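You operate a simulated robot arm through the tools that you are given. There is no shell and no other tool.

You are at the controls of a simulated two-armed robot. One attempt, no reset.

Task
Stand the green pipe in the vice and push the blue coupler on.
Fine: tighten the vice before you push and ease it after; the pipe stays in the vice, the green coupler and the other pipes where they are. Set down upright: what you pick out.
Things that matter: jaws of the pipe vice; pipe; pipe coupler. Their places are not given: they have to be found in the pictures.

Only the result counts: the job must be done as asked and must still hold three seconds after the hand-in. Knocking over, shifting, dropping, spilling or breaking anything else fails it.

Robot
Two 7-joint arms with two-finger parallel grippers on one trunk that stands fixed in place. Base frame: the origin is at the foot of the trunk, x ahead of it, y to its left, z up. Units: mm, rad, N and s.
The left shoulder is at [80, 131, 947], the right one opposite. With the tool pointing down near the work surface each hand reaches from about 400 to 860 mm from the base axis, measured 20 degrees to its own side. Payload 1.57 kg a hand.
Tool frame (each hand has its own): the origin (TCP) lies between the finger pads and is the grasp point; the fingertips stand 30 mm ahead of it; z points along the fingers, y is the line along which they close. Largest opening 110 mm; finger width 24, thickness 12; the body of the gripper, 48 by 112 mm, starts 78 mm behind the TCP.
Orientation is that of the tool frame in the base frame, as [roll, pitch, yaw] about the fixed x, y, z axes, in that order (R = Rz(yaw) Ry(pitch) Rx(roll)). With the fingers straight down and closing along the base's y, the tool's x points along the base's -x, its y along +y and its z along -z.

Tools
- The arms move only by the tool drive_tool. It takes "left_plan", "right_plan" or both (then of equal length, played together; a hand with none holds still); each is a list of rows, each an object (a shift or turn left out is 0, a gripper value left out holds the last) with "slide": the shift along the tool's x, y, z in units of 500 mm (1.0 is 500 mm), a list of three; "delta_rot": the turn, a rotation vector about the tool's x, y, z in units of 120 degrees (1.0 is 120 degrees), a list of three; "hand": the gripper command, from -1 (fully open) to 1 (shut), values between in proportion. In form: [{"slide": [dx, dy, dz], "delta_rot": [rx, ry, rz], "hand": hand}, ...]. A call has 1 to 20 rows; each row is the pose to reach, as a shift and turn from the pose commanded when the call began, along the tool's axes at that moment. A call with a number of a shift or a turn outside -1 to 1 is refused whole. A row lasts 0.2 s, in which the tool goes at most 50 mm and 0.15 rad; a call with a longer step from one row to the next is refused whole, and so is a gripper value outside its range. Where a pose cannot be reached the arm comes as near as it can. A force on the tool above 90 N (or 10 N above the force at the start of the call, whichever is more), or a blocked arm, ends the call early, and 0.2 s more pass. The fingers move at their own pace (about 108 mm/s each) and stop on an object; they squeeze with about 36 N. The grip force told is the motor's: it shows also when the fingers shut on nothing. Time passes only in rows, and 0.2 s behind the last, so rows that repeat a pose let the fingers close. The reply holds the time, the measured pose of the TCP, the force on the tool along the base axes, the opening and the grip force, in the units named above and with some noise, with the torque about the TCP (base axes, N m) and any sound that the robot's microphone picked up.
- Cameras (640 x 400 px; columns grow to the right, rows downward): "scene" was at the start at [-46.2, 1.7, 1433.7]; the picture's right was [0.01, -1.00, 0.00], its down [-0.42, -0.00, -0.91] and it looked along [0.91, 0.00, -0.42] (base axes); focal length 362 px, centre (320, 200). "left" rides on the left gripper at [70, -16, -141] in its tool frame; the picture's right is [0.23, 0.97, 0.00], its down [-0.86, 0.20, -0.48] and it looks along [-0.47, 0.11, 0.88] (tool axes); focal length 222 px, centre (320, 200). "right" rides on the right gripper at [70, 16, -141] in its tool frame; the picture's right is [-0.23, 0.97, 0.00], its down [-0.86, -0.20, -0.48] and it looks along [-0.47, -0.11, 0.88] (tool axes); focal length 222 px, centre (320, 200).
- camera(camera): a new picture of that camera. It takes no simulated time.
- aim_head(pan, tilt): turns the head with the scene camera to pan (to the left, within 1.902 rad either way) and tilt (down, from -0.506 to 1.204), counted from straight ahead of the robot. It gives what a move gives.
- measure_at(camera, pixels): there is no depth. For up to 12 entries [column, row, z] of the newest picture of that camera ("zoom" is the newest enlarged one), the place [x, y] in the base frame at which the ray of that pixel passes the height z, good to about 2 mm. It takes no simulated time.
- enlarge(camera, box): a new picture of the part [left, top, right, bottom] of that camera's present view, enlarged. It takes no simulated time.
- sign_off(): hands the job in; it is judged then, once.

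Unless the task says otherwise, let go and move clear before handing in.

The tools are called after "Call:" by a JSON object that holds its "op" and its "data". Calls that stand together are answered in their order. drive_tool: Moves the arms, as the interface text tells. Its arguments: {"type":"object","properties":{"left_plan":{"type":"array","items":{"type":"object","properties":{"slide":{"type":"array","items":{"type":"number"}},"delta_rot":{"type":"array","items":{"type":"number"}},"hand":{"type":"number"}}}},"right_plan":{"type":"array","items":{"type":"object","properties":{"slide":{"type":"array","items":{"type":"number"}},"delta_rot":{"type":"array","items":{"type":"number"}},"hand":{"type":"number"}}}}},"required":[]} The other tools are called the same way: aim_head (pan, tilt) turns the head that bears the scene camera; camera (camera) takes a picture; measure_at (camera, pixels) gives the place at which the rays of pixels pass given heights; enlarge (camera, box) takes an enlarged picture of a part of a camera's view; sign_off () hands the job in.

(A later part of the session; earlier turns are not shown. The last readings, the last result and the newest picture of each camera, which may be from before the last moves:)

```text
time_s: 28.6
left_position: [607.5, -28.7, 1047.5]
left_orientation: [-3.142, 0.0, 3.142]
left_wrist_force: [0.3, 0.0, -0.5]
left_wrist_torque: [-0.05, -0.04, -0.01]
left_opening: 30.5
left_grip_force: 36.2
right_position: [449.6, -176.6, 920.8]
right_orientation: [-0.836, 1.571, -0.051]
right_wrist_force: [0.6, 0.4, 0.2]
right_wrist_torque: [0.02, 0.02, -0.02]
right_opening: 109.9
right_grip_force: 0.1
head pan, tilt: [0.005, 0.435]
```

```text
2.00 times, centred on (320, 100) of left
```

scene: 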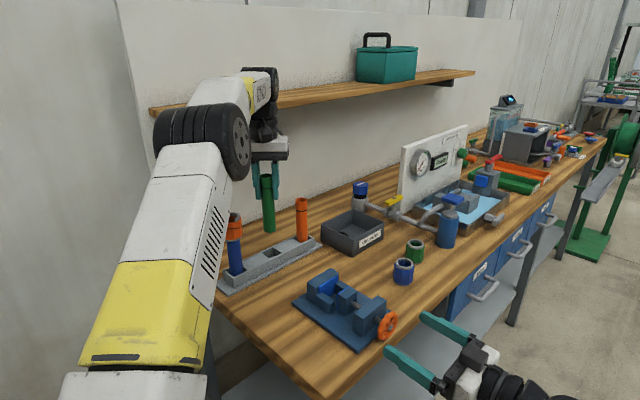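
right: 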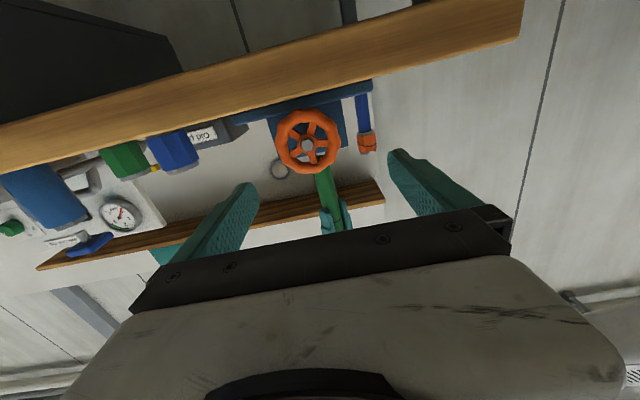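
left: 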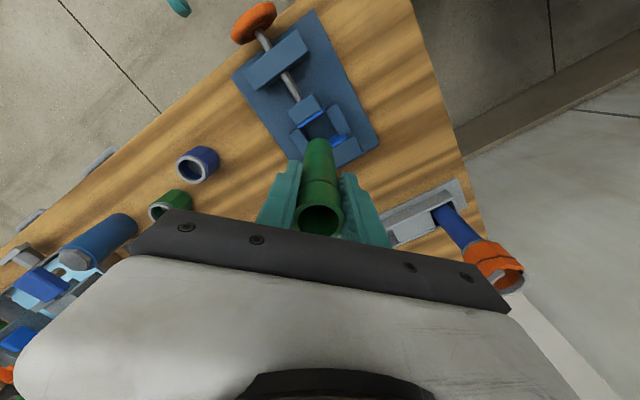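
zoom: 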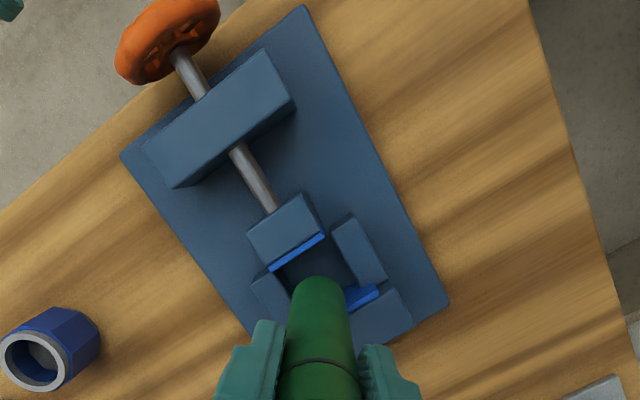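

The pipe bottom sits above the gap between the pads. I'll lower another 45 mm and check for contact forces.

Call:
{"op": "drive_tool", "data": {"left_plan": [{"slide": [0, 0, 0.03], "hand": 1}, {"slide": [0, 0, 0.06]}, {"slide": [0, 0, 0.09]}, {"slide": [0, 0, 0.09]}]}}

Call:
{"op": "enlarge", "data": {"camera": "scene", "box": [290, 230, 390, 330]}}

Call:
{"op": "enlarge", "data": {"camera": "left", "box": [220, 0, 420, 200]}}

```text
time_s: 29.6
left_position: [607.0, -29.0, 1003.3]
left_orientation: [-3.14, 0.001, 3.141]
left_wrist_force: [-1.0, -3.4, 32.2]
left_wrist_torque: [0.27, -0.25, 0.0]
left_opening: 30.8
left_grip_force: 35.9
right_position: [449.0, -176.9, 920.5]
right_orientation: [-0.667, 1.57, 0.119]
right_wrist_force: [0.6, 0.0, 0.4]
right_wrist_torque: [0.03, 0.03, 0.01]
right_opening: 110.0
right_grip_force: 0.0
head pan, tilt: [0.005, 0.435]
```

```text
4.00 times, centred on (340, 280) of scene
```

zoom: 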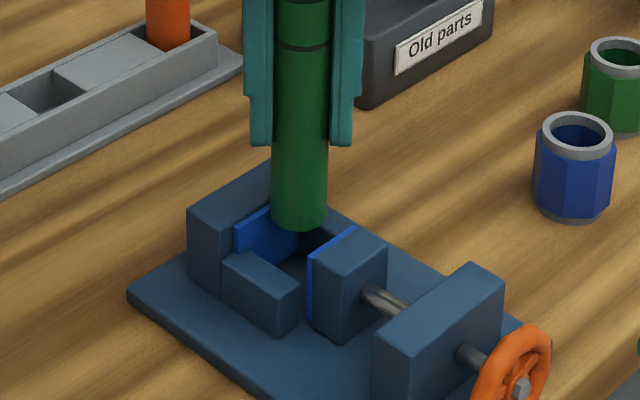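

```text
2.00 times, centred on (320, 100) of left
```

zoom: 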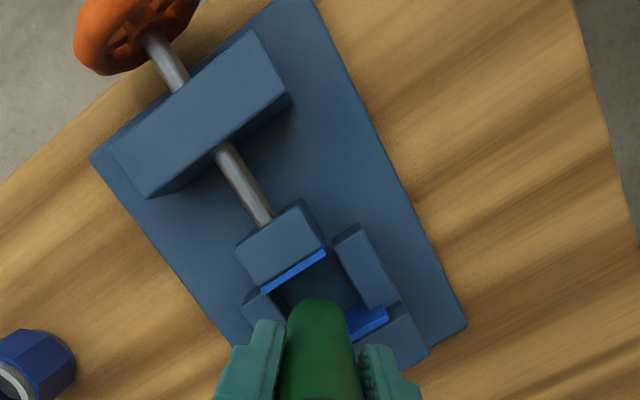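

The pipe met something: 32 N, and the pipe slid up in the fingers (mark line moved from 11 to 25 px above the fingertips). Pipe bottom is at z≈920, at jaw-top height, so I'll re-measure the pads from this close left view.

Call:
{"op": "measure_at", "data": {"camera": "zoom", "pixels": [[327, 250, 922], [262, 293, 922], [388, 316, 922], [354, 340, 922], [388, 308, 922], [319, 320, 920], [283, 340, 922], [355, 340, 922]]}}

Call:
{"op": "enlarge", "data": {"camera": "left", "box": [260, 90, 400, 210]}}

Call:
{"op": "enlarge", "data": {"camera": "scene", "box": [305, 250, 365, 310]}}

Call:
{"op": "camera", "data": {"camera": "right"}}

```text
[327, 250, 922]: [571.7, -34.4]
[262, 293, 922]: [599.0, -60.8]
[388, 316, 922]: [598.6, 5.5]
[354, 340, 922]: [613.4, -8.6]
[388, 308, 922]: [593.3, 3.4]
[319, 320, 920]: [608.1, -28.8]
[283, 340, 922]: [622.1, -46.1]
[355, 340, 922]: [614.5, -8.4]
```

```text
3.33 times, centred on (330, 150) of left
```

zoom: 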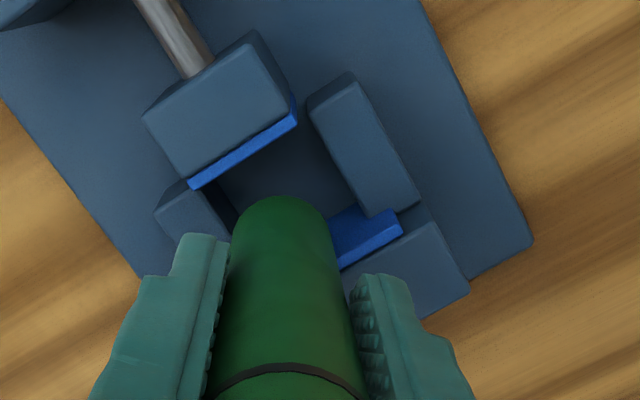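

```text
6.67 times, centred on (335, 280) of scene
```

zoom: 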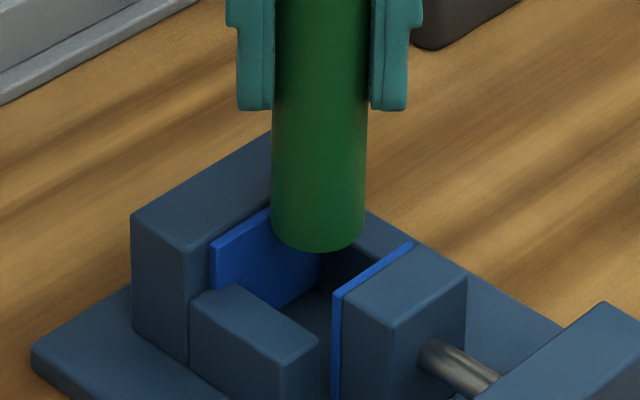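

```text
taken
```

right: 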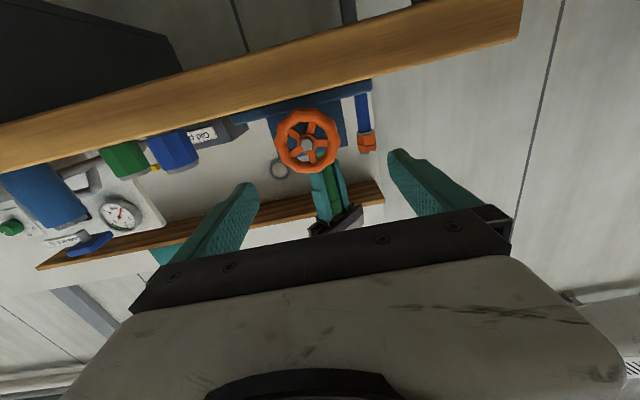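

Call:
{"op": "measure_at", "data": {"camera": "zoom", "pixels": [[318, 252, 890], [318, 252, 900], [318, 252, 910], [318, 252, 920], [213, 245, 922], [272, 210, 922], [412, 243, 922], [338, 292, 922], [343, 208, 922]]}}

Call:
{"op": "measure_at", "data": {"camera": "left", "pixels": [[319, 149, 880], [319, 149, 890], [319, 149, 900], [319, 149, 910], [319, 149, 920]]}}

```text
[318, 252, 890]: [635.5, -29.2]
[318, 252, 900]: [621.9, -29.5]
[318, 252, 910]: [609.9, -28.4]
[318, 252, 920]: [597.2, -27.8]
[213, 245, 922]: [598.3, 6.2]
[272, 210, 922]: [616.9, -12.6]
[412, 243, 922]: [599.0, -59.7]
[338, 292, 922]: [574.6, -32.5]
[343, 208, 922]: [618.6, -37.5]
```

```text
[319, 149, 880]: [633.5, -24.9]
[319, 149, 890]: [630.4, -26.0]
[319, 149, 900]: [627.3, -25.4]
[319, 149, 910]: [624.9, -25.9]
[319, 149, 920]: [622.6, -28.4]
```

Corrected reading (the earlier plain left picture was stale): the pipe bottom is at about (612,-28,920), n≈413, so its edge caught the top of the fixed pad. I'll lift 30 mm, shift 6 mm in −n, and yaw the hand 45° so the fingers fit between the pads and the pipe can go fully down.

Call:
{"op": "drive_tool", "data": {"left_plan": [{"slide": [0, 0, -0.03], "hand": 1}, {"slide": [0, 0, -0.06]}, {"slide": [0.003, -0.001, -0.06], "delta_rot": [0, 0, -0.0625]}, {"slide": [0.006, -0.002, -0.06], "delta_rot": [0, 0, -0.125]}, {"slide": [0.009, -0.003, -0.06], "delta_rot": [0, 0, -0.1875]}, {"slide": [0.012, -0.004, -0.06], "delta_rot": [0, 0, -0.25]}, {"slide": [0.012, -0.005, -0.06], "delta_rot": [0, 0, -0.3125]}, {"slide": [0.012, -0.005, -0.06], "delta_rot": [0, 0, -0.375]}, {"slide": [0.012, -0.005, -0.06], "delta_rot": [0, 0, -0.375]}]}}

Call:
{"op": "camera", "data": {"camera": "left"}}

Call:
{"op": "camera", "data": {"camera": "scene"}}

Call:
{"op": "enlarge", "data": {"camera": "scene", "box": [290, 200, 390, 320]}}

```text
time_s: 31.6
left_position: [601.4, -30.4, 1032.5]
left_orientation: [3.141, 0.0, -2.355]
left_wrist_force: [-0.4, -0.3, 0.0]
left_wrist_torque: [0.0, -0.01, 0.01]
left_opening: 30.7
left_grip_force: 36.5
right_position: [449.0, -178.3, 920.8]
right_orientation: [2.417, 1.57, -3.08]
right_wrist_force: [0.1, 0.6, 0.3]
right_wrist_torque: [0.0, 0.01, 0.02]
right_opening: 110.0
right_grip_force: 0.1
head pan, tilt: [0.005, 0.435]
```

```text
taken
```

left: 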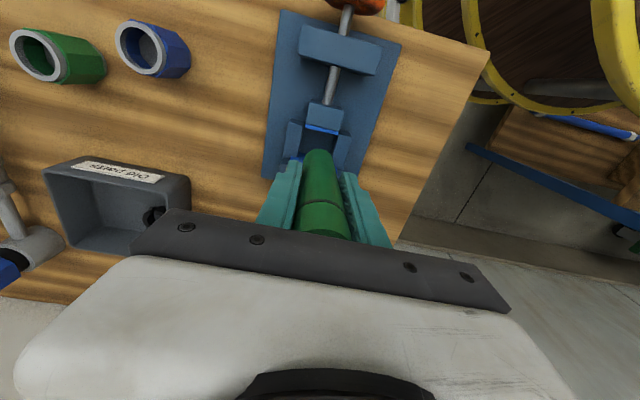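

```text
taken
```

scene: 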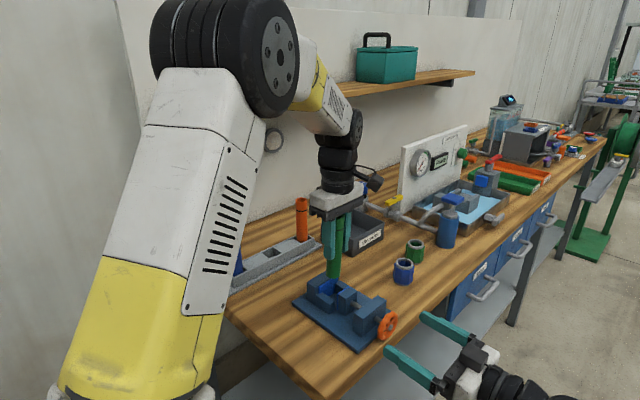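

```text
3.33 times, centred on (340, 260) of scene
```

zoom: 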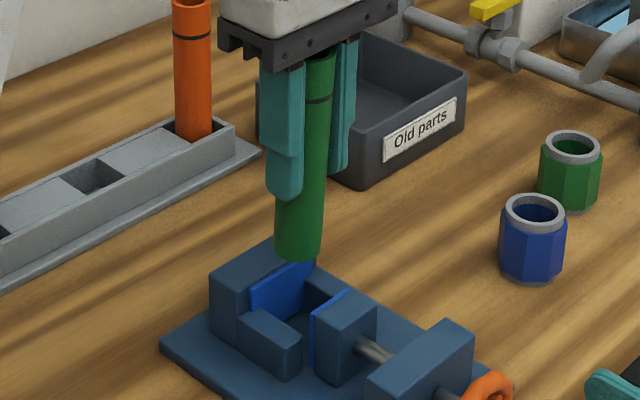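

In the scene the pipe now leans (bottom displaced toward +n by ~7°) because it pivoted in the fingers on contact. I'll pitch the hand 7° to bring the pipe vertical and fine-tune the position, then check.

Call:
{"op": "drive_tool", "data": {"left_plan": [{"slide": [-0.006, -0.005, 0], "delta_rot": [0, 0.03, 0], "hand": 1}, {"slide": [-0.006, -0.005, 0], "delta_rot": [0, 0.058, 0]}, {"slide": [-0.006, -0.005, 0], "delta_rot": [0, 0.058, 0]}]}}

Call:
{"op": "enlarge", "data": {"camera": "scene", "box": [290, 200, 390, 320]}}

Call:
{"op": "enlarge", "data": {"camera": "left", "box": [230, 60, 410, 240]}}

Call:
{"op": "camera", "data": {"camera": "right"}}

```text
time_s: 32.4
left_position: [604.8, -30.0, 1034.0]
left_orientation: [-3.141, -0.121, -2.355]
left_wrist_force: [-0.8, -0.2, -0.6]
left_wrist_torque: [-0.02, 0.0, -0.02]
left_opening: 30.6
left_grip_force: 36.2
right_position: [448.9, -176.7, 920.3]
right_orientation: [2.342, 1.57, 3.128]
right_wrist_force: [0.4, -0.4, -0.2]
right_wrist_torque: [0.0, -0.01, 0.0]
right_opening: 110.0
right_grip_force: 0.1
head pan, tilt: [0.005, 0.435]
```

```text
3.33 times, centred on (340, 260) of scene
```

zoom: 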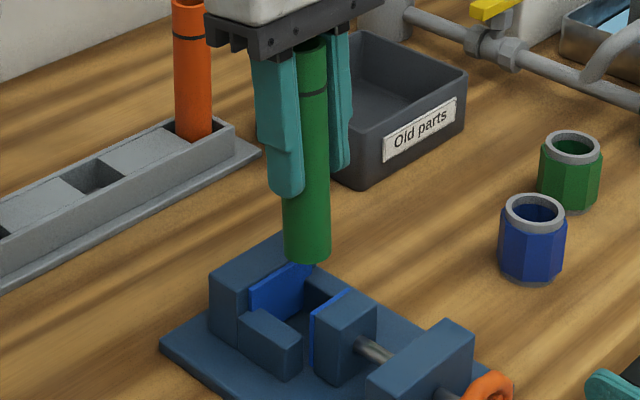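

```text
2.22 times, centred on (320, 150) of left
```

zoom: 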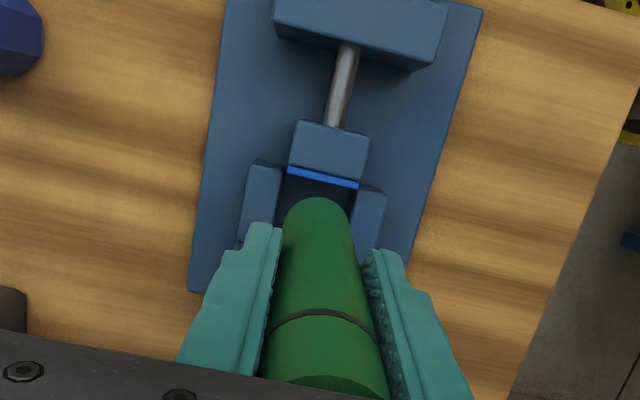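

```text
taken
```

right: 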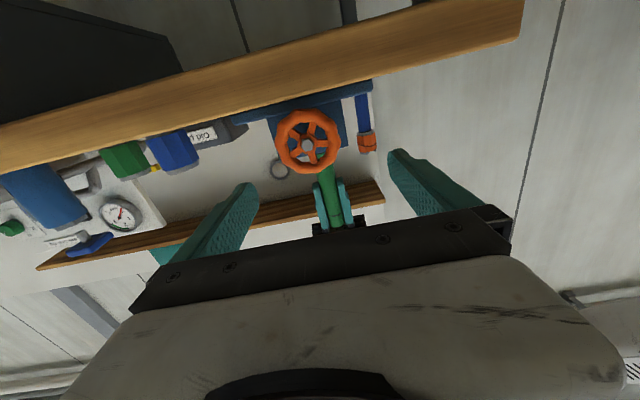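

Nearly vertical: residual ≈1.8°, with TCP at n=406, t=449 (mid pocket). I'll correct the last tilt and lower 44 mm along the true vertical.

Call:
{"op": "drive_tool", "data": {"left_plan": [{"slide": [0, 0, 0], "delta_rot": [0, 0.014, 0], "hand": 1}, {"slide": [-0.0036, 0, 0.029], "delta_rot": [0, 0.014, 0]}, {"slide": [-0.0071, 0, 0.058], "delta_rot": [0, 0.014, 0]}, {"slide": [-0.0107, 0, 0.0874], "delta_rot": [0, 0.014, 0]}, {"slide": [-0.0107, 0, 0.0874], "delta_rot": [0, 0.014, 0]}]}}

Call:
{"op": "enlarge", "data": {"camera": "scene", "box": [290, 210, 390, 330]}}

Call:
{"op": "enlarge", "data": {"camera": "left", "box": [230, 60, 410, 240]}}

```text
time_s: 33.6
left_position: [607.0, -29.7, 990.7]
left_orientation: [3.14, -0.152, -2.358]
left_wrist_force: [-0.8, -0.5, -0.4]
left_wrist_torque: [0.0, 0.01, 0.03]
left_opening: 30.5
left_grip_force: 36.5
right_position: [451.4, -175.4, 919.4]
right_orientation: [2.434, 1.57, -3.065]
right_wrist_force: [-0.6, -0.5, 0.4]
right_wrist_torque: [0.01, 0.02, 0.03]
right_opening: 109.8
right_grip_force: 0.1
head pan, tilt: [0.005, 0.435]
```

```text
3.33 times, centred on (340, 270) of scene
```

zoom: 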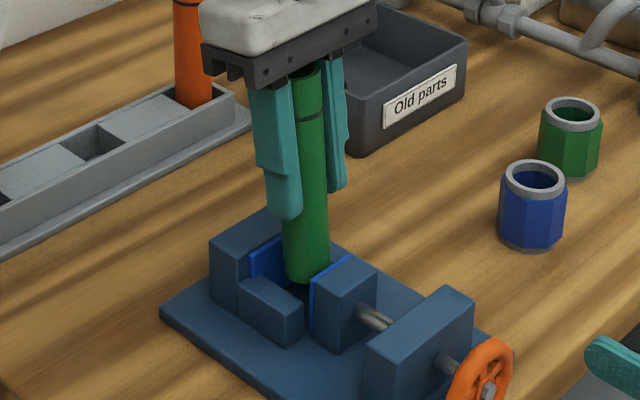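

```text
2.22 times, centred on (320, 150) of left
```

zoom: 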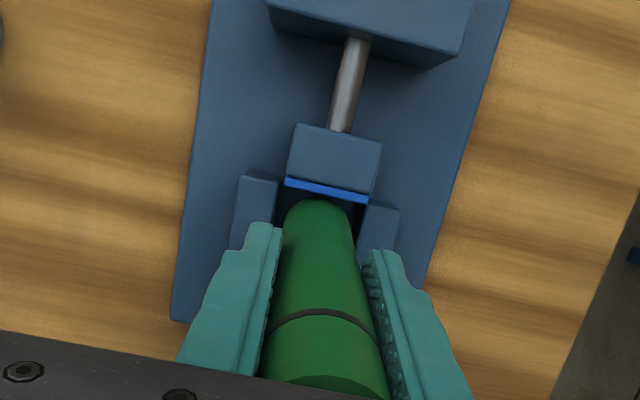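

The pipe bottom is inside the pocket with no contact force. I'll lower a further 38 mm.

Call:
{"op": "drive_tool", "data": {"left_plan": [{"slide": [-0.004, 0, 0.025], "hand": 1}, {"slide": [-0.0076, 0, 0.05]}, {"slide": [-0.0115, 0, 0.075]}, {"slide": [-0.0115, 0, 0.075]}]}}

Call:
{"op": "enlarge", "data": {"camera": "scene", "box": [290, 210, 390, 330]}}

Call:
{"op": "enlarge", "data": {"camera": "left", "box": [230, 60, 410, 240]}}

```text
time_s: 34.6
left_position: [606.9, -31.2, 954.6]
left_orientation: [-3.136, -0.149, -2.356]
left_wrist_force: [-1.3, 1.9, 32.0]
left_wrist_torque: [0.31, -0.17, 0.0]
left_opening: 30.8
left_grip_force: 36.0
right_position: [450.0, -175.9, 920.5]
right_orientation: [-0.935, 1.57, -0.149]
right_wrist_force: [0.1, 0.6, -0.9]
right_wrist_torque: [0.0, 0.02, 0.0]
right_opening: 110.0
right_grip_force: 0.2
head pan, tilt: [0.005, 0.435]
```

```text
3.33 times, centred on (340, 270) of scene
```

zoom: 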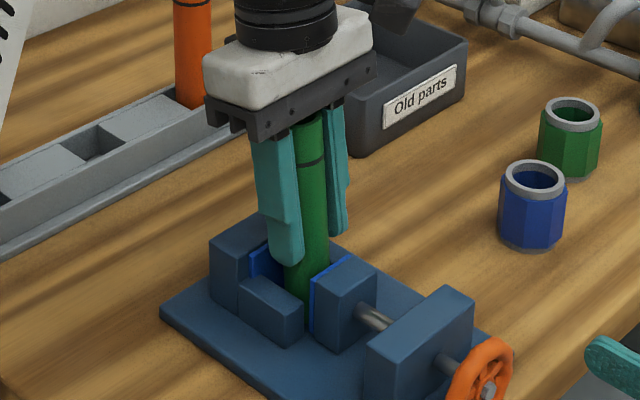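

```text
2.22 times, centred on (320, 150) of left
```

zoom: 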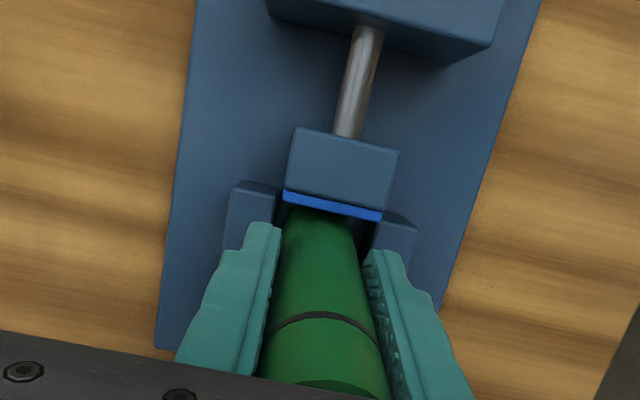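

32 N upward now means the pipe stands on the pocket floor (scene shows it deep between the pads). I'll open the fingers slightly, raise 25 mm while levelling the hand, and look.

Call:
{"op": "drive_tool", "data": {"left_plan": [{"hand": 0.2}, {"hand": 0.2}, {"slide": [0.0025, 0, -0.0165], "delta_rot": [0, -0.024, 0], "hand": 0.2}, {"slide": [0.005, 0, -0.033], "delta_rot": [0, -0.048, 0]}, {"slide": [0.0075, 0, -0.0494], "delta_rot": [0, -0.072, 0]}, {"slide": [0.0075, 0, -0.0494], "delta_rot": [0, -0.072, 0]}]}}

Call:
{"op": "enlarge", "data": {"camera": "scene", "box": [290, 210, 390, 330]}}

Call:
{"op": "enlarge", "data": {"camera": "left", "box": [230, 60, 410, 240]}}

Call:
{"op": "camera", "data": {"camera": "right"}}

```text
time_s: 36.0
left_position: [603.2, -29.3, 976.7]
left_orientation: [3.141, 0.001, -2.359]
left_wrist_force: [0.4, -0.5, 0.2]
left_wrist_torque: [0.0, 0.01, 0.0]
left_opening: 44.1
left_grip_force: 0.1
right_position: [449.7, -176.4, 920.6]
right_orientation: [-0.92, 1.571, -0.134]
right_wrist_force: [0.1, -0.4, -0.3]
right_wrist_torque: [0.01, 0.02, -0.01]
right_opening: 110.0
right_grip_force: 0.1
head pan, tilt: [0.005, 0.435]
```

```text
3.33 times, centred on (340, 270) of scene
```

zoom: 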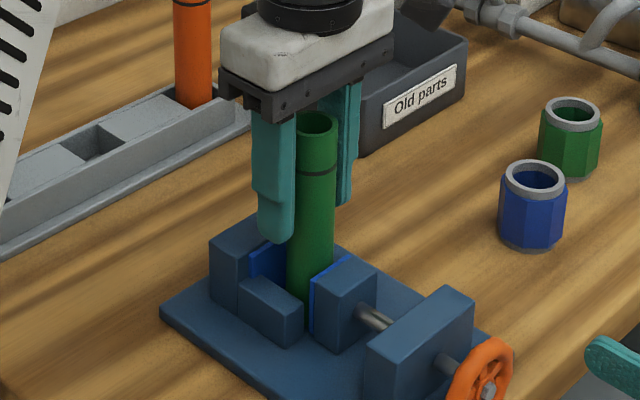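

```text
2.22 times, centred on (320, 150) of left
```

zoom: 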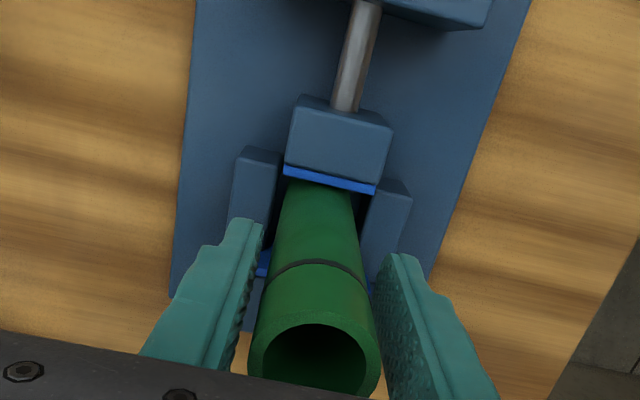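

```text
taken
```

right: 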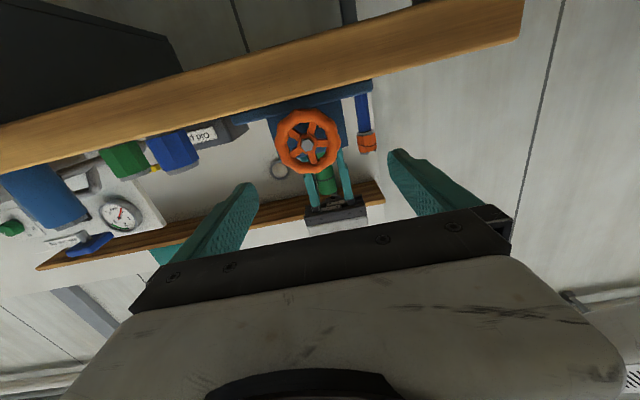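

The pipe stands upright in the pocket with the left fingers loosely around it as a guard. Next I'll align the right hand with the wheel axis (t=450, z=899.5) and test whether roll reaches +150°.

Call:
{"op": "drive_tool", "data": {"right_plan": [{"slide": [0.042, -0.0146, 0], "hand": -1}, {"slide": [0.042, -0.0146, 0], "delta_rot": [0, 0, 0.07]}, {"slide": [0.042, -0.0146, 0], "delta_rot": [0, 0, 0.14]}, {"slide": [0.042, -0.0146, 0], "delta_rot": [0, 0, 0.21]}, {"slide": [0.042, -0.0146, 0], "delta_rot": [0, 0, 0.28]}, {"slide": [0.042, -0.0146, 0], "delta_rot": [0, 0, 0.35]}, {"slide": [0.042, -0.0146, 0], "delta_rot": [0, 0, 0.42]}, {"slide": [0.042, -0.0146, 0], "delta_rot": [0, 0, 0.49]}, {"slide": [0.042, -0.0146, 0], "delta_rot": [0, 0, 0.56]}, {"slide": [0.042, -0.0146, 0], "delta_rot": [0, 0, 0.63]}, {"slide": [0.042, -0.0146, 0], "delta_rot": [0, 0, 0.7]}, {"slide": [0.042, -0.0146, 0], "delta_rot": [0, 0, 0.77]}, {"slide": [0.042, -0.0146, 0], "delta_rot": [0, 0, 0.84]}, {"slide": [0.042, -0.0146, 0], "delta_rot": [0, 0, 0.91]}, {"slide": [0.042, -0.0146, 0], "delta_rot": [0, 0, 0.98]}]}}

Call:
{"op": "drive_tool", "data": {"right_plan": [{"delta_rot": [0, 0, 0.07]}, {"delta_rot": [0, 0, 0.14]}, {"delta_rot": [0, 0, 0.21]}, {"delta_rot": [0, 0, 0.28]}, {"delta_rot": [0, 0, 0.35]}]}}

```text
time_s: 39.2
left_position: [603.7, -29.8, 978.1]
left_orientation: [3.141, 0.0, -2.356]
left_wrist_force: [0.3, 0.6, -0.1]
left_wrist_torque: [0.03, -0.01, 0.01]
left_opening: 44.1
left_grip_force: 0.0
right_position: [454.4, -180.0, 899.2]
right_orientation: [1.571, -0.484, 2.356]
right_wrist_force: [0.0, -0.6, 0.0]
right_wrist_torque: [0.01, -0.02, -0.01]
right_opening: 110.0
right_grip_force: 0.0
head pan, tilt: [0.005, 0.435]
```

```text
time_s: 40.4
left_position: [604.2, -29.9, 976.6]
left_orientation: [-3.141, 0.001, -2.357]
left_wrist_force: [-0.4, 0.0, 0.5]
left_wrist_torque: [0.03, -0.01, 0.0]
left_opening: 43.7
left_grip_force: 0.0
right_position: [454.7, -180.4, 898.9]
right_orientation: [1.566, -1.216, 2.357]
right_wrist_force: [0.3, -0.5, -0.6]
right_wrist_torque: [-0.04, 0.02, 0.02]
right_opening: 110.0
right_grip_force: 0.2
head pan, tilt: [0.005, 0.435]
```

Roll +160° is reachable. Now the right camera is above the hand, so I'll take a look at the wheel and vice from here.

Call:
{"op": "camera", "data": {"camera": "right"}}

Call:
{"op": "enlarge", "data": {"camera": "right", "box": [230, 60, 410, 220]}}

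```text
taken
```

right: 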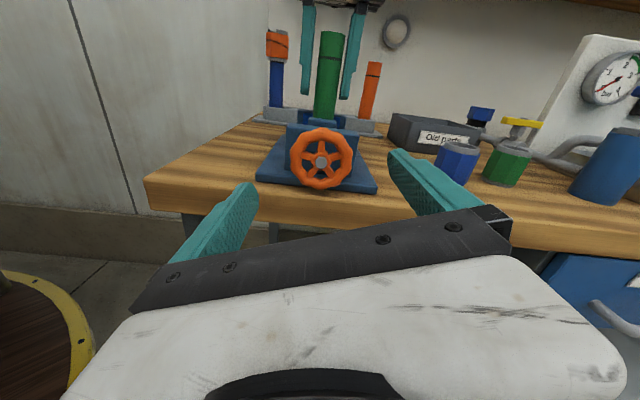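

```text
2.50 times, centred on (320, 140) of right
```

zoom: 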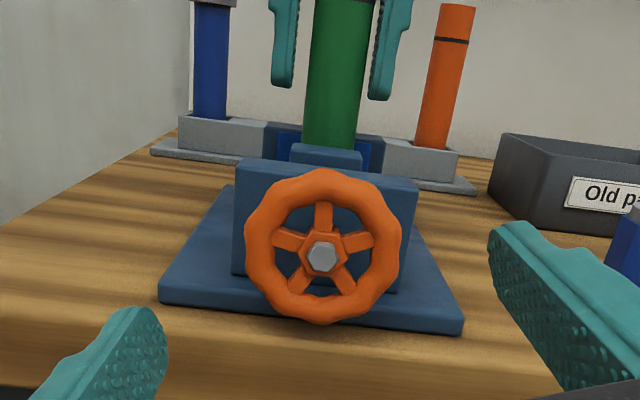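

Excellent view; the wheel is centred. To tighten clockwise I need to start from about −30°, so I'll roll back.

Call:
{"op": "drive_tool", "data": {"right_plan": [{"delta_rot": [0, 0, -0.07]}, {"delta_rot": [0, 0, -0.14]}, {"delta_rot": [0, 0, -0.21]}, {"delta_rot": [0, 0, -0.28]}, {"delta_rot": [0, 0, -0.35]}, {"delta_rot": [0, 0, -0.42]}, {"delta_rot": [0, 0, -0.49]}, {"delta_rot": [0, 0, -0.56]}, {"delta_rot": [0, 0, -0.63]}, {"delta_rot": [0, 0, -0.7]}, {"delta_rot": [0, 0, -0.77]}, {"delta_rot": [0, 0, -0.84]}, {"delta_rot": [0, 0, -0.91]}, {"delta_rot": [0, 0, -0.98]}]}}

Call:
{"op": "drive_tool", "data": {"right_plan": [{"delta_rot": [0, 0, -0.07], "hand": -0.42}, {"delta_rot": [0, 0, -0.14]}, {"delta_rot": [0, 0, -0.21]}, {"delta_rot": [0, 0, -0.28]}, {"delta_rot": [0, 0, -0.35]}, {"delta_rot": [0, 0, -0.42]}, {"delta_rot": [0, 0, -0.49]}, {"delta_rot": [0, 0, -0.56]}, {"delta_rot": [0, 0, -0.6]}, {"delta_rot": [0, 0, -0.6]}]}}

Call:
{"op": "camera", "data": {"camera": "right"}}

Call:
{"op": "enlarge", "data": {"camera": "right", "box": [230, 60, 410, 220]}}

```text
time_s: 43.4
left_position: [605.4, -31.1, 977.3]
left_orientation: [-3.141, -0.001, -2.356]
left_wrist_force: [-0.1, -0.2, 0.0]
left_wrist_torque: [0.02, -0.03, 0.02]
left_opening: 44.3
left_grip_force: 0.0
right_position: [455.7, -181.5, 901.1]
right_orientation: [1.57, 0.842, 2.356]
right_wrist_force: [-0.1, 0.2, -0.1]
right_wrist_torque: [-0.02, 0.01, 0.0]
right_opening: 110.2
right_grip_force: 0.1
head pan, tilt: [0.005, 0.435]
```

```text
time_s: 45.6
left_position: [604.1, -30.0, 976.8]
left_orientation: [-3.141, 0.0, -2.356]
left_wrist_force: [-0.4, -0.5, -0.5]
left_wrist_torque: [0.01, 0.01, -0.01]
left_opening: 44.2
left_grip_force: 0.0
right_position: [454.5, -181.2, 900.0]
right_orientation: [-1.569, 1.045, -0.786]
right_wrist_force: [0.3, 1.0, -0.2]
right_wrist_torque: [-0.01, 0.02, 0.01]
right_opening: 78.4
right_grip_force: 0.0
head pan, tilt: [0.005, 0.435]
```

```text
taken
```

right: 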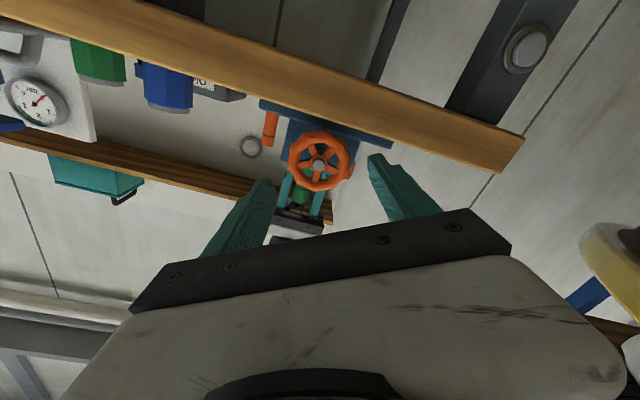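

```text
2.50 times, centred on (320, 140) of right
```

zoom: 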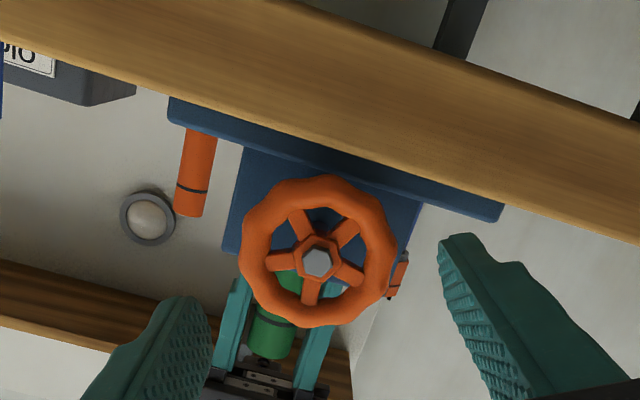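

Aligned: TCP at n=193, t=449.5, z=900, with the wheel centred between the fingers. I'll advance 54 mm so the fingers straddle the rim, then close.

Call:
{"op": "drive_tool", "data": {"right_plan": [{"slide": [0, 0, 0.05], "hand": -0.42}, {"slide": [0, 0, 0.108]}, {"slide": [0, 0, 0.108]}]}}

Call:
{"op": "camera", "data": {"camera": "right"}}

Call:
{"op": "enlarge", "data": {"camera": "scene", "box": [320, 260, 440, 370]}}

```text
time_s: 46.4
left_position: [604.4, -31.6, 977.4]
left_orientation: [3.141, 0.001, -2.358]
left_wrist_force: [-0.2, 0.6, -0.6]
left_wrist_torque: [0.02, 0.01, 0.03]
left_opening: 44.0
left_grip_force: 0.0
right_position: [492.9, -143.4, 900.8]
right_orientation: [-1.572, 1.046, -0.786]
right_wrist_force: [-0.2, 0.0, -0.4]
right_wrist_torque: [0.0, 0.01, -0.01]
right_opening: 78.3
right_grip_force: 0.2
head pan, tilt: [0.005, 0.435]
```

```text
taken
```

right: 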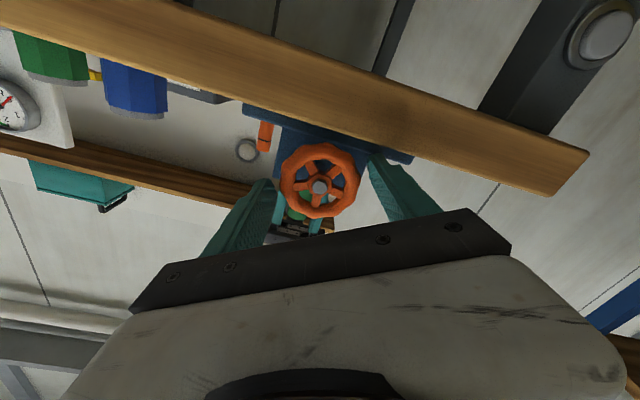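

```text
3.64 times, centred on (380, 315) of scene
```

zoom: 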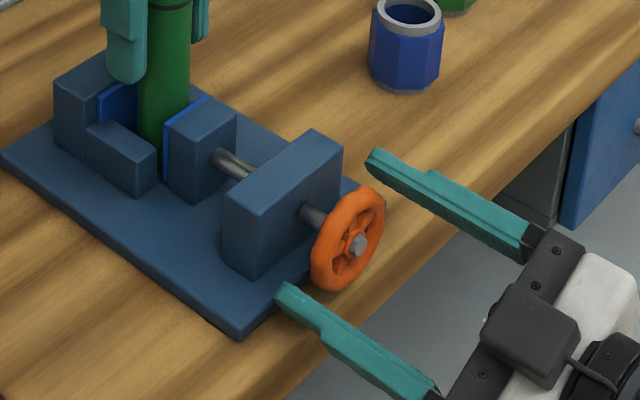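

The fingers straddle the rim with clearance on both sides. Closing on the wheel.

Call:
{"op": "drive_tool", "data": {"right_plan": [{"hand": 1}, {"hand": 1}, {"hand": 1}]}}

Call:
{"op": "enlarge", "data": {"camera": "scene", "box": [320, 260, 440, 370]}}

Call:
{"op": "enlarge", "data": {"camera": "right", "box": [230, 100, 410, 220]}}

```text
time_s: 47.2
left_position: [604.7, -28.9, 977.0]
left_orientation: [-3.14, 0.0, -2.357]
left_wrist_force: [-0.1, -0.1, 0.3]
left_wrist_torque: [-0.01, 0.0, 0.01]
left_opening: 43.9
left_grip_force: 0.1
right_position: [490.7, -142.1, 901.7]
right_orientation: [-1.572, 1.047, -0.785]
right_wrist_force: [1.3, 1.2, -0.8]
right_wrist_torque: [-0.1, 0.05, -0.04]
right_opening: 61.0
right_grip_force: 44.5
head pan, tilt: [0.005, 0.435]
```

```text
3.64 times, centred on (380, 315) of scene
```

zoom: 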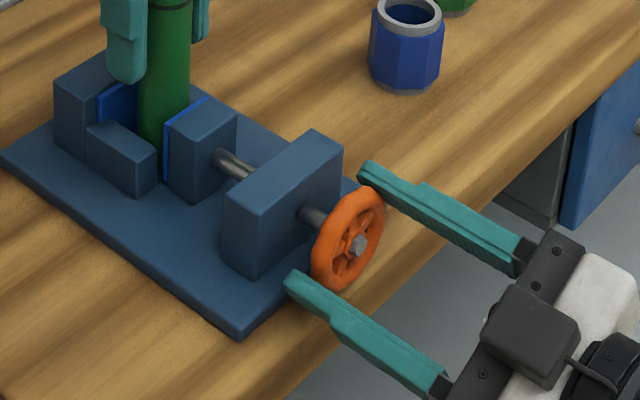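

```text
3.33 times, centred on (320, 160) of right
```

zoom: 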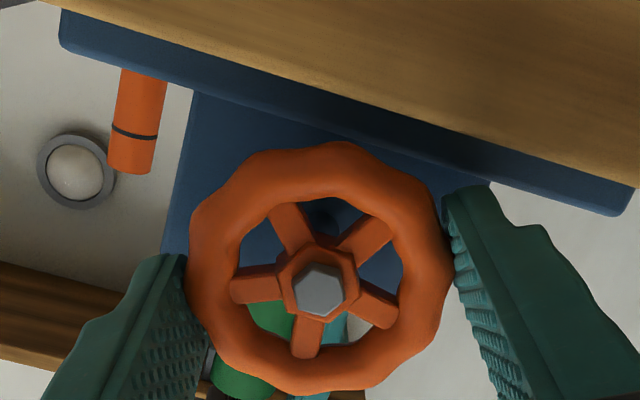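

The wheel is gripped (61 mm, 44.5 N). I'll turn clockwise by 34° and watch the moving jaw.

Call:
{"op": "drive_tool", "data": {"right_plan": [{"delta_rot": [0, 0, 0.05], "hand": 1}, {"delta_rot": [0, 0, 0.1]}, {"delta_rot": [0, 0, 0.15]}, {"delta_rot": [0, 0, 0.2]}, {"delta_rot": [0, 0, 0.25]}, {"delta_rot": [0, 0, 0.28]}]}}

Call:
{"op": "enlarge", "data": {"camera": "scene", "box": [320, 260, 440, 370]}}

Call:
{"op": "enlarge", "data": {"camera": "right", "box": [230, 100, 410, 220]}}

```text
time_s: 48.6
left_position: [605.1, -29.4, 977.0]
left_orientation: [3.14, 0.0, -2.355]
left_wrist_force: [-0.3, 0.4, 0.3]
left_wrist_torque: [-0.02, 0.03, -0.01]
left_opening: 43.8
left_grip_force: 0.0
right_position: [493.1, -143.2, 899.1]
right_orientation: [1.581, 1.505, 2.368]
right_wrist_force: [21.2, 5.2, 11.5]
right_wrist_torque: [0.41, -0.44, 0.33]
right_opening: 60.5
right_grip_force: 45.0
head pan, tilt: [0.005, 0.435]
```

```text
3.64 times, centred on (380, 315) of scene
```

zoom: 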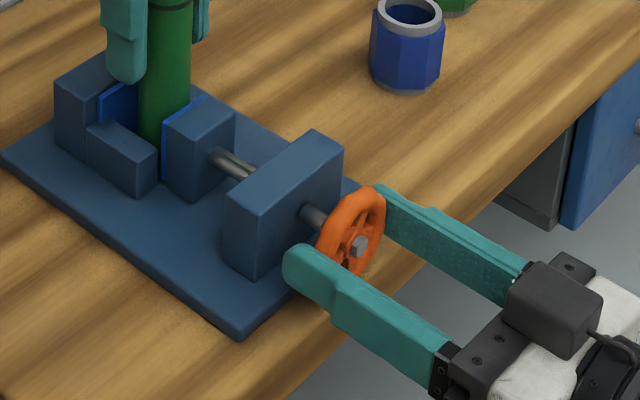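

```text
3.33 times, centred on (320, 160) of right
```

zoom: 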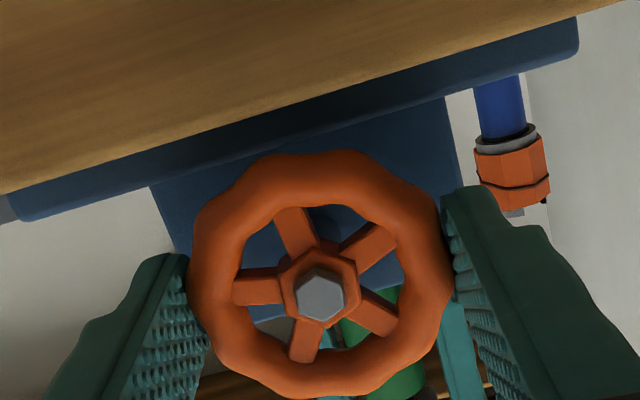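

The wheel turned with the hand (spokes kept position relative to the fingers), and the +n pull on the wrist suggests the screw is feeding inward. Continuing clockwise.

Call:
{"op": "drive_tool", "data": {"right_plan": [{"delta_rot": [0, 0, 0.06], "hand": 1}, {"delta_rot": [0, 0, 0.12]}, {"delta_rot": [0, 0, 0.18]}, {"delta_rot": [0, 0, 0.24]}, {"delta_rot": [0, 0, 0.3]}, {"delta_rot": [0, 0, 0.36]}, {"delta_rot": [0, 0, 0.42]}, {"delta_rot": [0, 0, 0.48]}, {"delta_rot": [0, 0, 0.54]}, {"delta_rot": [0, 0, 0.6]}]}}

Call:
{"op": "enlarge", "data": {"camera": "scene", "box": [320, 260, 440, 370]}}

Call:
{"op": "enlarge", "data": {"camera": "right", "box": [230, 100, 410, 220]}}

```text
time_s: 50.8
left_position: [604.5, -30.4, 975.7]
left_orientation: [3.14, 0.002, -2.356]
left_wrist_force: [0.0, 0.8, 0.5]
left_wrist_torque: [0.0, -0.01, -0.01]
left_opening: 44.2
left_grip_force: 0.1
right_position: [500.1, -150.4, 902.4]
right_orientation: [1.567, 0.268, 2.339]
right_wrist_force: [70.6, -22.5, 42.1]
right_wrist_torque: [-2.29, -5.03, 0.46]
right_opening: 60.9
right_grip_force: 45.0
head pan, tilt: [0.005, 0.435]
```

```text
3.64 times, centred on (380, 315) of scene
```

zoom: 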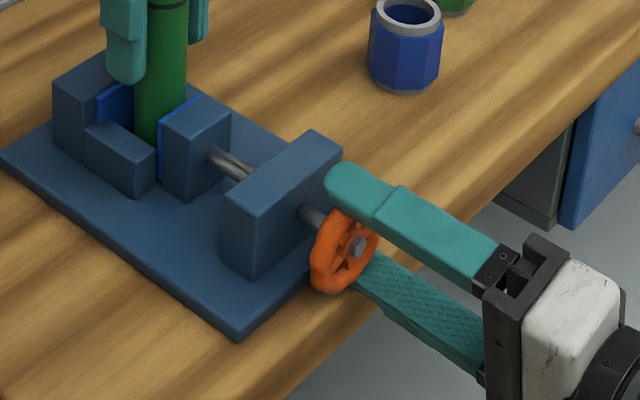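

```text
3.33 times, centred on (320, 160) of right
```

zoom: 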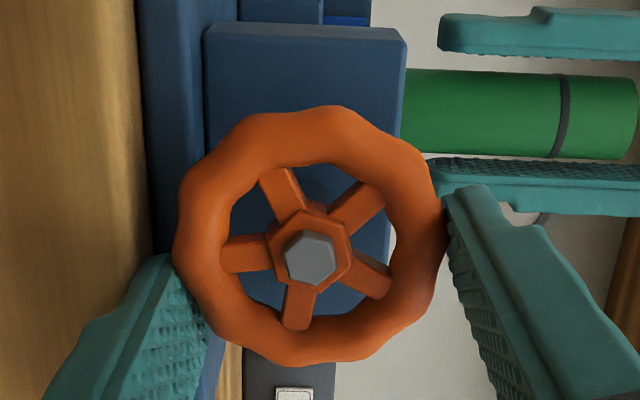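

Forces grew (up to ~85 N, 5 N·m opposing): the lower finger is apparently catching the plate or bench. The jaw did advance about 4 mm in ~100°, so clockwise tightens at a coarse pitch. I'll open a little while lifting, then back straight off.

Call:
{"op": "drive_tool", "data": {"right_plan": [{"slide": [-0.001, 0.004, 0], "hand": 0}, {"slide": [-0.0022, 0.0087, -0.01], "hand": -0.25}, {"slide": [-0.0022, 0.0087, -0.05], "hand": -0.25}, {"slide": [-0.0022, 0.0087, -0.12]}, {"slide": [-0.0022, 0.0087, -0.12]}]}}

Call:
{"op": "camera", "data": {"camera": "right"}}

Call:
{"op": "enlarge", "data": {"camera": "scene", "box": [320, 260, 440, 370]}}

```text
time_s: 51.4
left_position: [603.9, -28.9, 976.0]
left_orientation: [-3.141, 0.001, -2.356]
left_wrist_force: [-0.4, 0.4, -0.5]
left_wrist_torque: [0.01, 0.02, 0.05]
left_opening: 43.9
left_grip_force: 0.0
right_position: [497.6, -148.3, 905.8]
right_orientation: [1.568, 0.265, 2.335]
right_wrist_force: [37.6, 12.0, 6.9]
right_wrist_torque: [0.72, -2.52, 0.83]
right_opening: 67.0
right_grip_force: 0.1
head pan, tilt: [0.005, 0.435]
stopped in row 2 (right hand): the force on the tool passed its limit at 102 N (the readings are from after the stop); the commanded pose is now the measured one
```

```text
taken
```

right: 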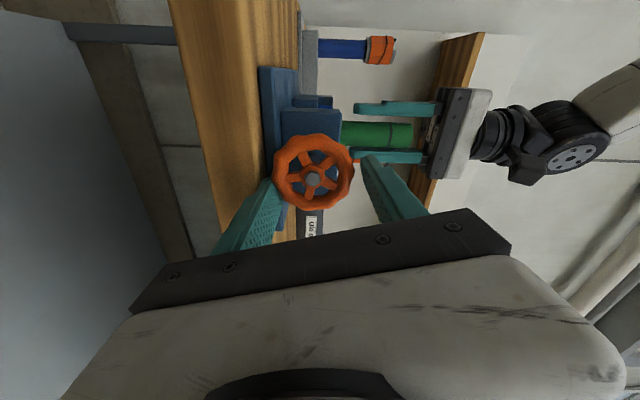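

```text
3.64 times, centred on (380, 315) of scene
```

zoom: 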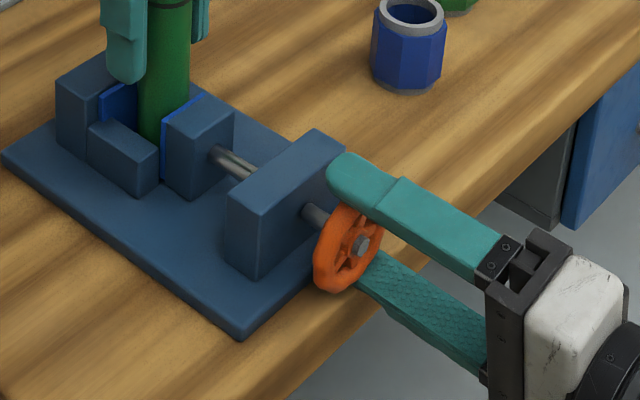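

The limit stopped the opening; the wheel itself doesn't move axially (its position relative to the nut block is unchanged) and the jaw moved ~3 mm. I'll now retract straight back along the tool axis.

Call:
{"op": "drive_tool", "data": {"right_plan": [{"slide": [0, 0, -0.04], "hand": -0.22}, {"slide": [0, 0, -0.1]}, {"slide": [0, 0, -0.12]}, {"slide": [0, 0, -0.12]}]}}

Call:
{"op": "camera", "data": {"camera": "right"}}

Call:
{"op": "enlarge", "data": {"camera": "scene", "box": [290, 220, 440, 370]}}

```text
time_s: 51.7
left_position: [606.2, -30.1, 975.9]
left_orientation: [3.14, -0.003, -2.358]
left_wrist_force: [0.1, 0.1, -0.2]
left_wrist_torque: [-0.01, -0.03, 0.01]
left_opening: 44.2
left_grip_force: 0.0
right_position: [497.6, -148.9, 906.8]
right_orientation: [1.564, 0.268, 2.337]
right_wrist_force: [50.6, 39.2, -1.8]
right_wrist_torque: [1.17, -2.08, -0.34]
right_opening: 70.9
right_grip_force: 2.0
head pan, tilt: [0.005, 0.435]
stopped in row 1 (right hand): the force on the tool passed its limit at 133 N (the readings are from after the stop); the commanded pose is now the measured one
```

```text
taken
```

right: 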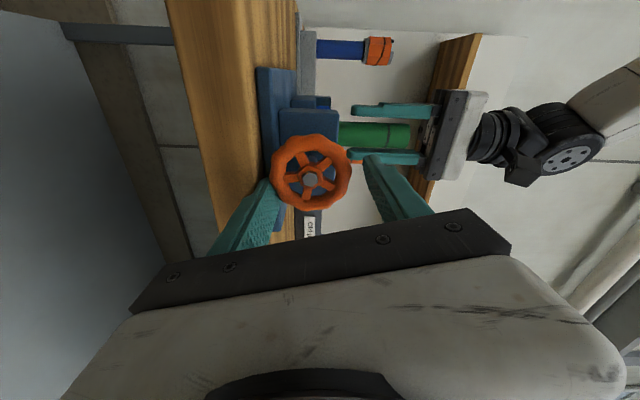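

```text
2.67 times, centred on (365, 295) of scene
```

zoom: 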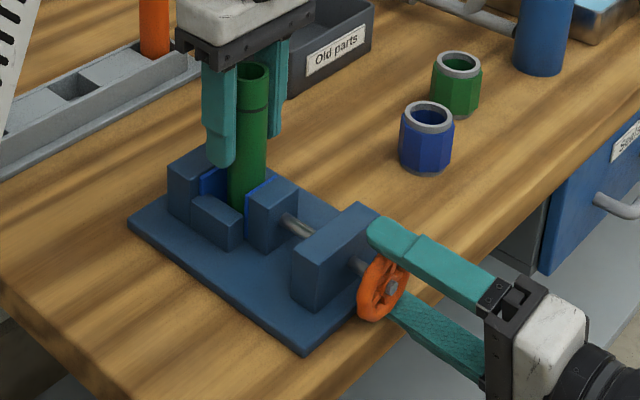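

Retracting is resisted (133 N): the lower finger seems wedged between the rim and the bench near vertical. I'll rotate back the way it came, easing towards the axis, to free it.

Call:
{"op": "drive_tool", "data": {"right_plan": [{"slide": [0.003, 0.001, 0], "delta_rot": [0, 0, -0.05], "hand": -0.25}, {"slide": [0.006, 0.002, 0], "delta_rot": [0, 0, -0.1]}, {"slide": [0.009, 0.003, 0], "delta_rot": [0, 0, -0.15]}, {"slide": [0.0135, 0.0036, 0], "delta_rot": [0, 0, -0.2]}, {"slide": [0.0135, 0.0036, 0], "delta_rot": [0, 0, -0.25]}, {"slide": [0.0135, 0.0036, 0], "delta_rot": [0, 0, -0.3]}, {"slide": [0.0135, 0.0036, 0], "delta_rot": [0, 0, -0.35]}]}}

Call:
{"op": "camera", "data": {"camera": "right"}}

Call:
{"op": "enlarge", "data": {"camera": "scene", "box": [290, 220, 440, 370]}}

```text
time_s: 52.6
left_position: [605.3, -31.0, 976.1]
left_orientation: [-3.141, 0.0, -2.36]
left_wrist_force: [0.1, 0.7, -0.1]
left_wrist_torque: [-0.03, -0.02, 0.01]
left_opening: 44.3
left_grip_force: 0.0
right_position: [488.5, -140.2, 905.2]
right_orientation: [1.561, 0.582, 2.348]
right_wrist_force: [38.8, 19.5, 0.6]
right_wrist_torque: [1.38, 3.22, 2.64]
right_opening: 75.1
right_grip_force: 3.5
head pan, tilt: [0.005, 0.435]
stopped in row 4 (right hand): the force on the tool passed its limit at 94 N (the readings are from after the stop); the commanded pose is now the measured one
```

```text
taken
```

right: 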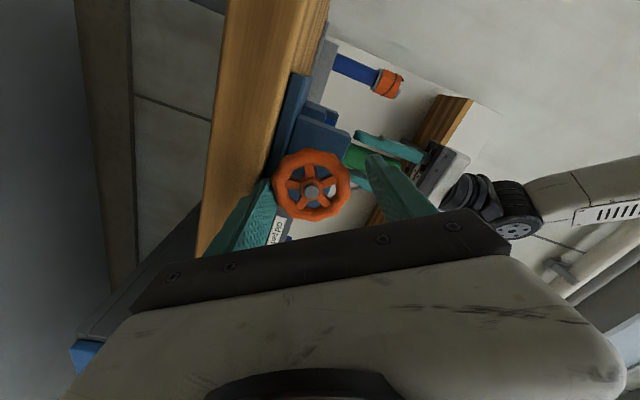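

```text
2.67 times, centred on (365, 295) of scene
```

zoom: 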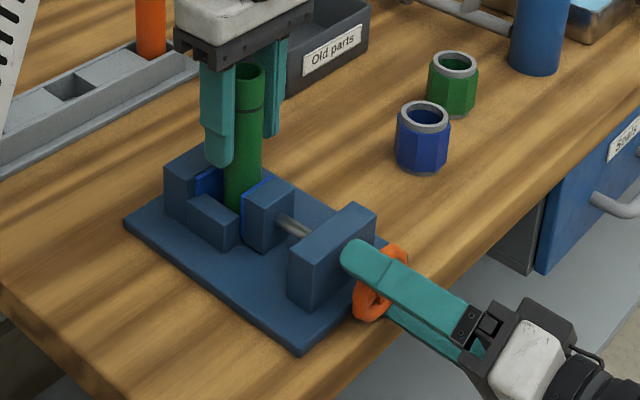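

Forces remain and the fingers are being pushed to 75 mm, so the hand is off the wheel axis (t=444.6, z=905). I'll re-centre gently while rolling back toward horizontal.

Call:
{"op": "drive_tool", "data": {"right_plan": [{"slide": [-0.002, -0.006, 0], "delta_rot": [0, 0, 0], "hand": -0.3}, {"slide": [-0.004, -0.012, 0], "delta_rot": [0, 0, -0.03], "hand": -0.35}, {"slide": [-0.004, -0.012, 0], "delta_rot": [0, 0, -0.06], "hand": -0.4}, {"slide": [-0.004, -0.012, 0], "delta_rot": [0, 0, -0.1], "hand": -0.4}]}}

Call:
{"op": "camera", "data": {"camera": "right"}}

Call:
{"op": "enlarge", "data": {"camera": "right", "box": [230, 120, 410, 240]}}

```text
time_s: 53.6
left_position: [604.9, -29.8, 977.5]
left_orientation: [3.141, 0.001, -2.359]
left_wrist_force: [0.1, -0.1, 0.3]
left_wrist_torque: [-0.04, -0.02, 0.02]
left_opening: 44.0
left_grip_force: 0.2
right_position: [491.2, -142.4, 900.7]
right_orientation: [1.563, 0.81, 2.344]
right_wrist_force: [0.7, 2.7, 1.9]
right_wrist_torque: [-0.12, 0.06, -0.18]
right_opening: 70.2
right_grip_force: 0.1
head pan, tilt: [0.005, 0.435]
```

```text
taken
```

right: 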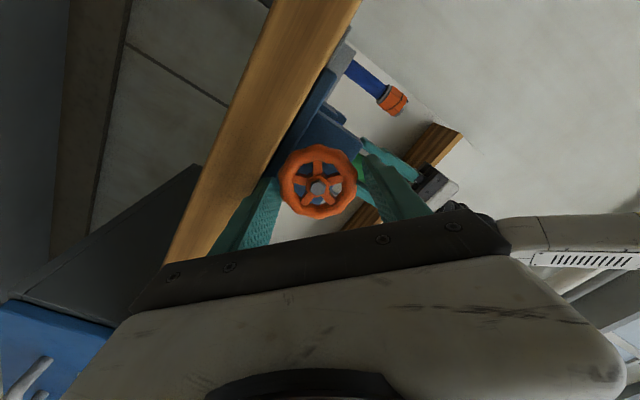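

```text
3.33 times, centred on (320, 180) of right
```

zoom: 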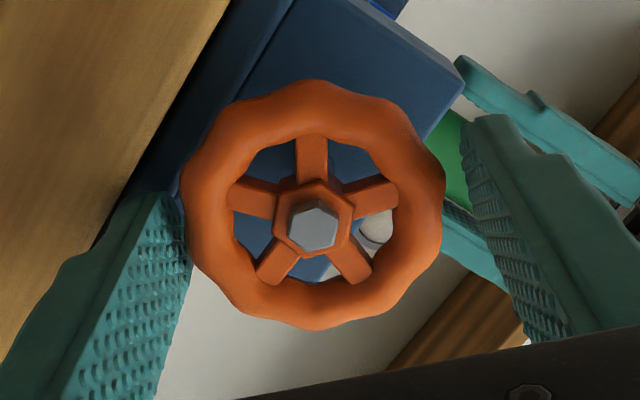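

Forces are near zero again and the hand is centred. I'll back off fully now to inspect.

Call:
{"op": "drive_tool", "data": {"right_plan": [{"slide": [0, 0, -0.02], "hand": -0.3}, {"slide": [0, 0, -0.06]}, {"slide": [0, 0, -0.12]}, {"slide": [0, 0, -0.12]}]}}

Call:
{"op": "enlarge", "data": {"camera": "scene", "box": [290, 260, 410, 360]}}

Call:
{"op": "camera", "data": {"camera": "right"}}

```text
time_s: 54.6
left_position: [604.5, -29.8, 977.7]
left_orientation: [3.142, -0.001, -2.357]
left_wrist_force: [0.6, 0.0, 0.0]
left_wrist_torque: [0.0, -0.04, 0.0]
left_opening: 43.8
left_grip_force: 0.0
right_position: [446.5, -185.7, 900.1]
right_orientation: [1.562, 0.802, 2.343]
right_wrist_force: [0.4, 0.1, -0.7]
right_wrist_torque: [-0.01, 0.0, 0.0]
right_opening: 71.8
right_grip_force: 0.1
head pan, tilt: [0.005, 0.435]
```

```text
4.00 times, centred on (350, 310) of scene
```

zoom: 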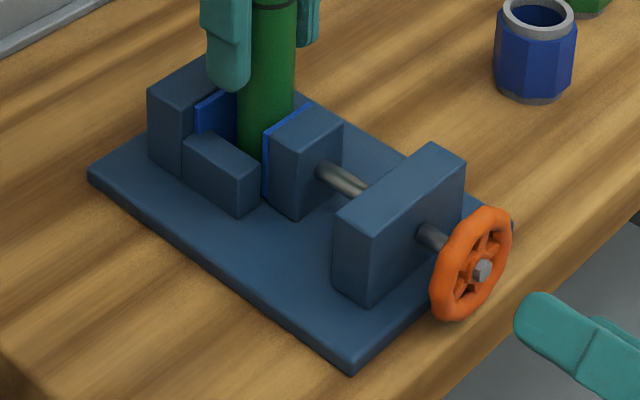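

```text
taken
```

right: 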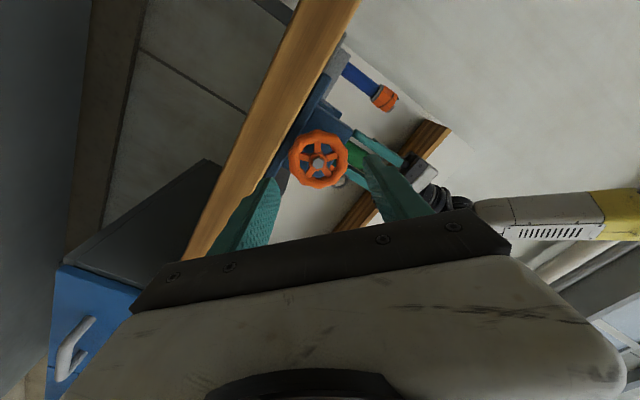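

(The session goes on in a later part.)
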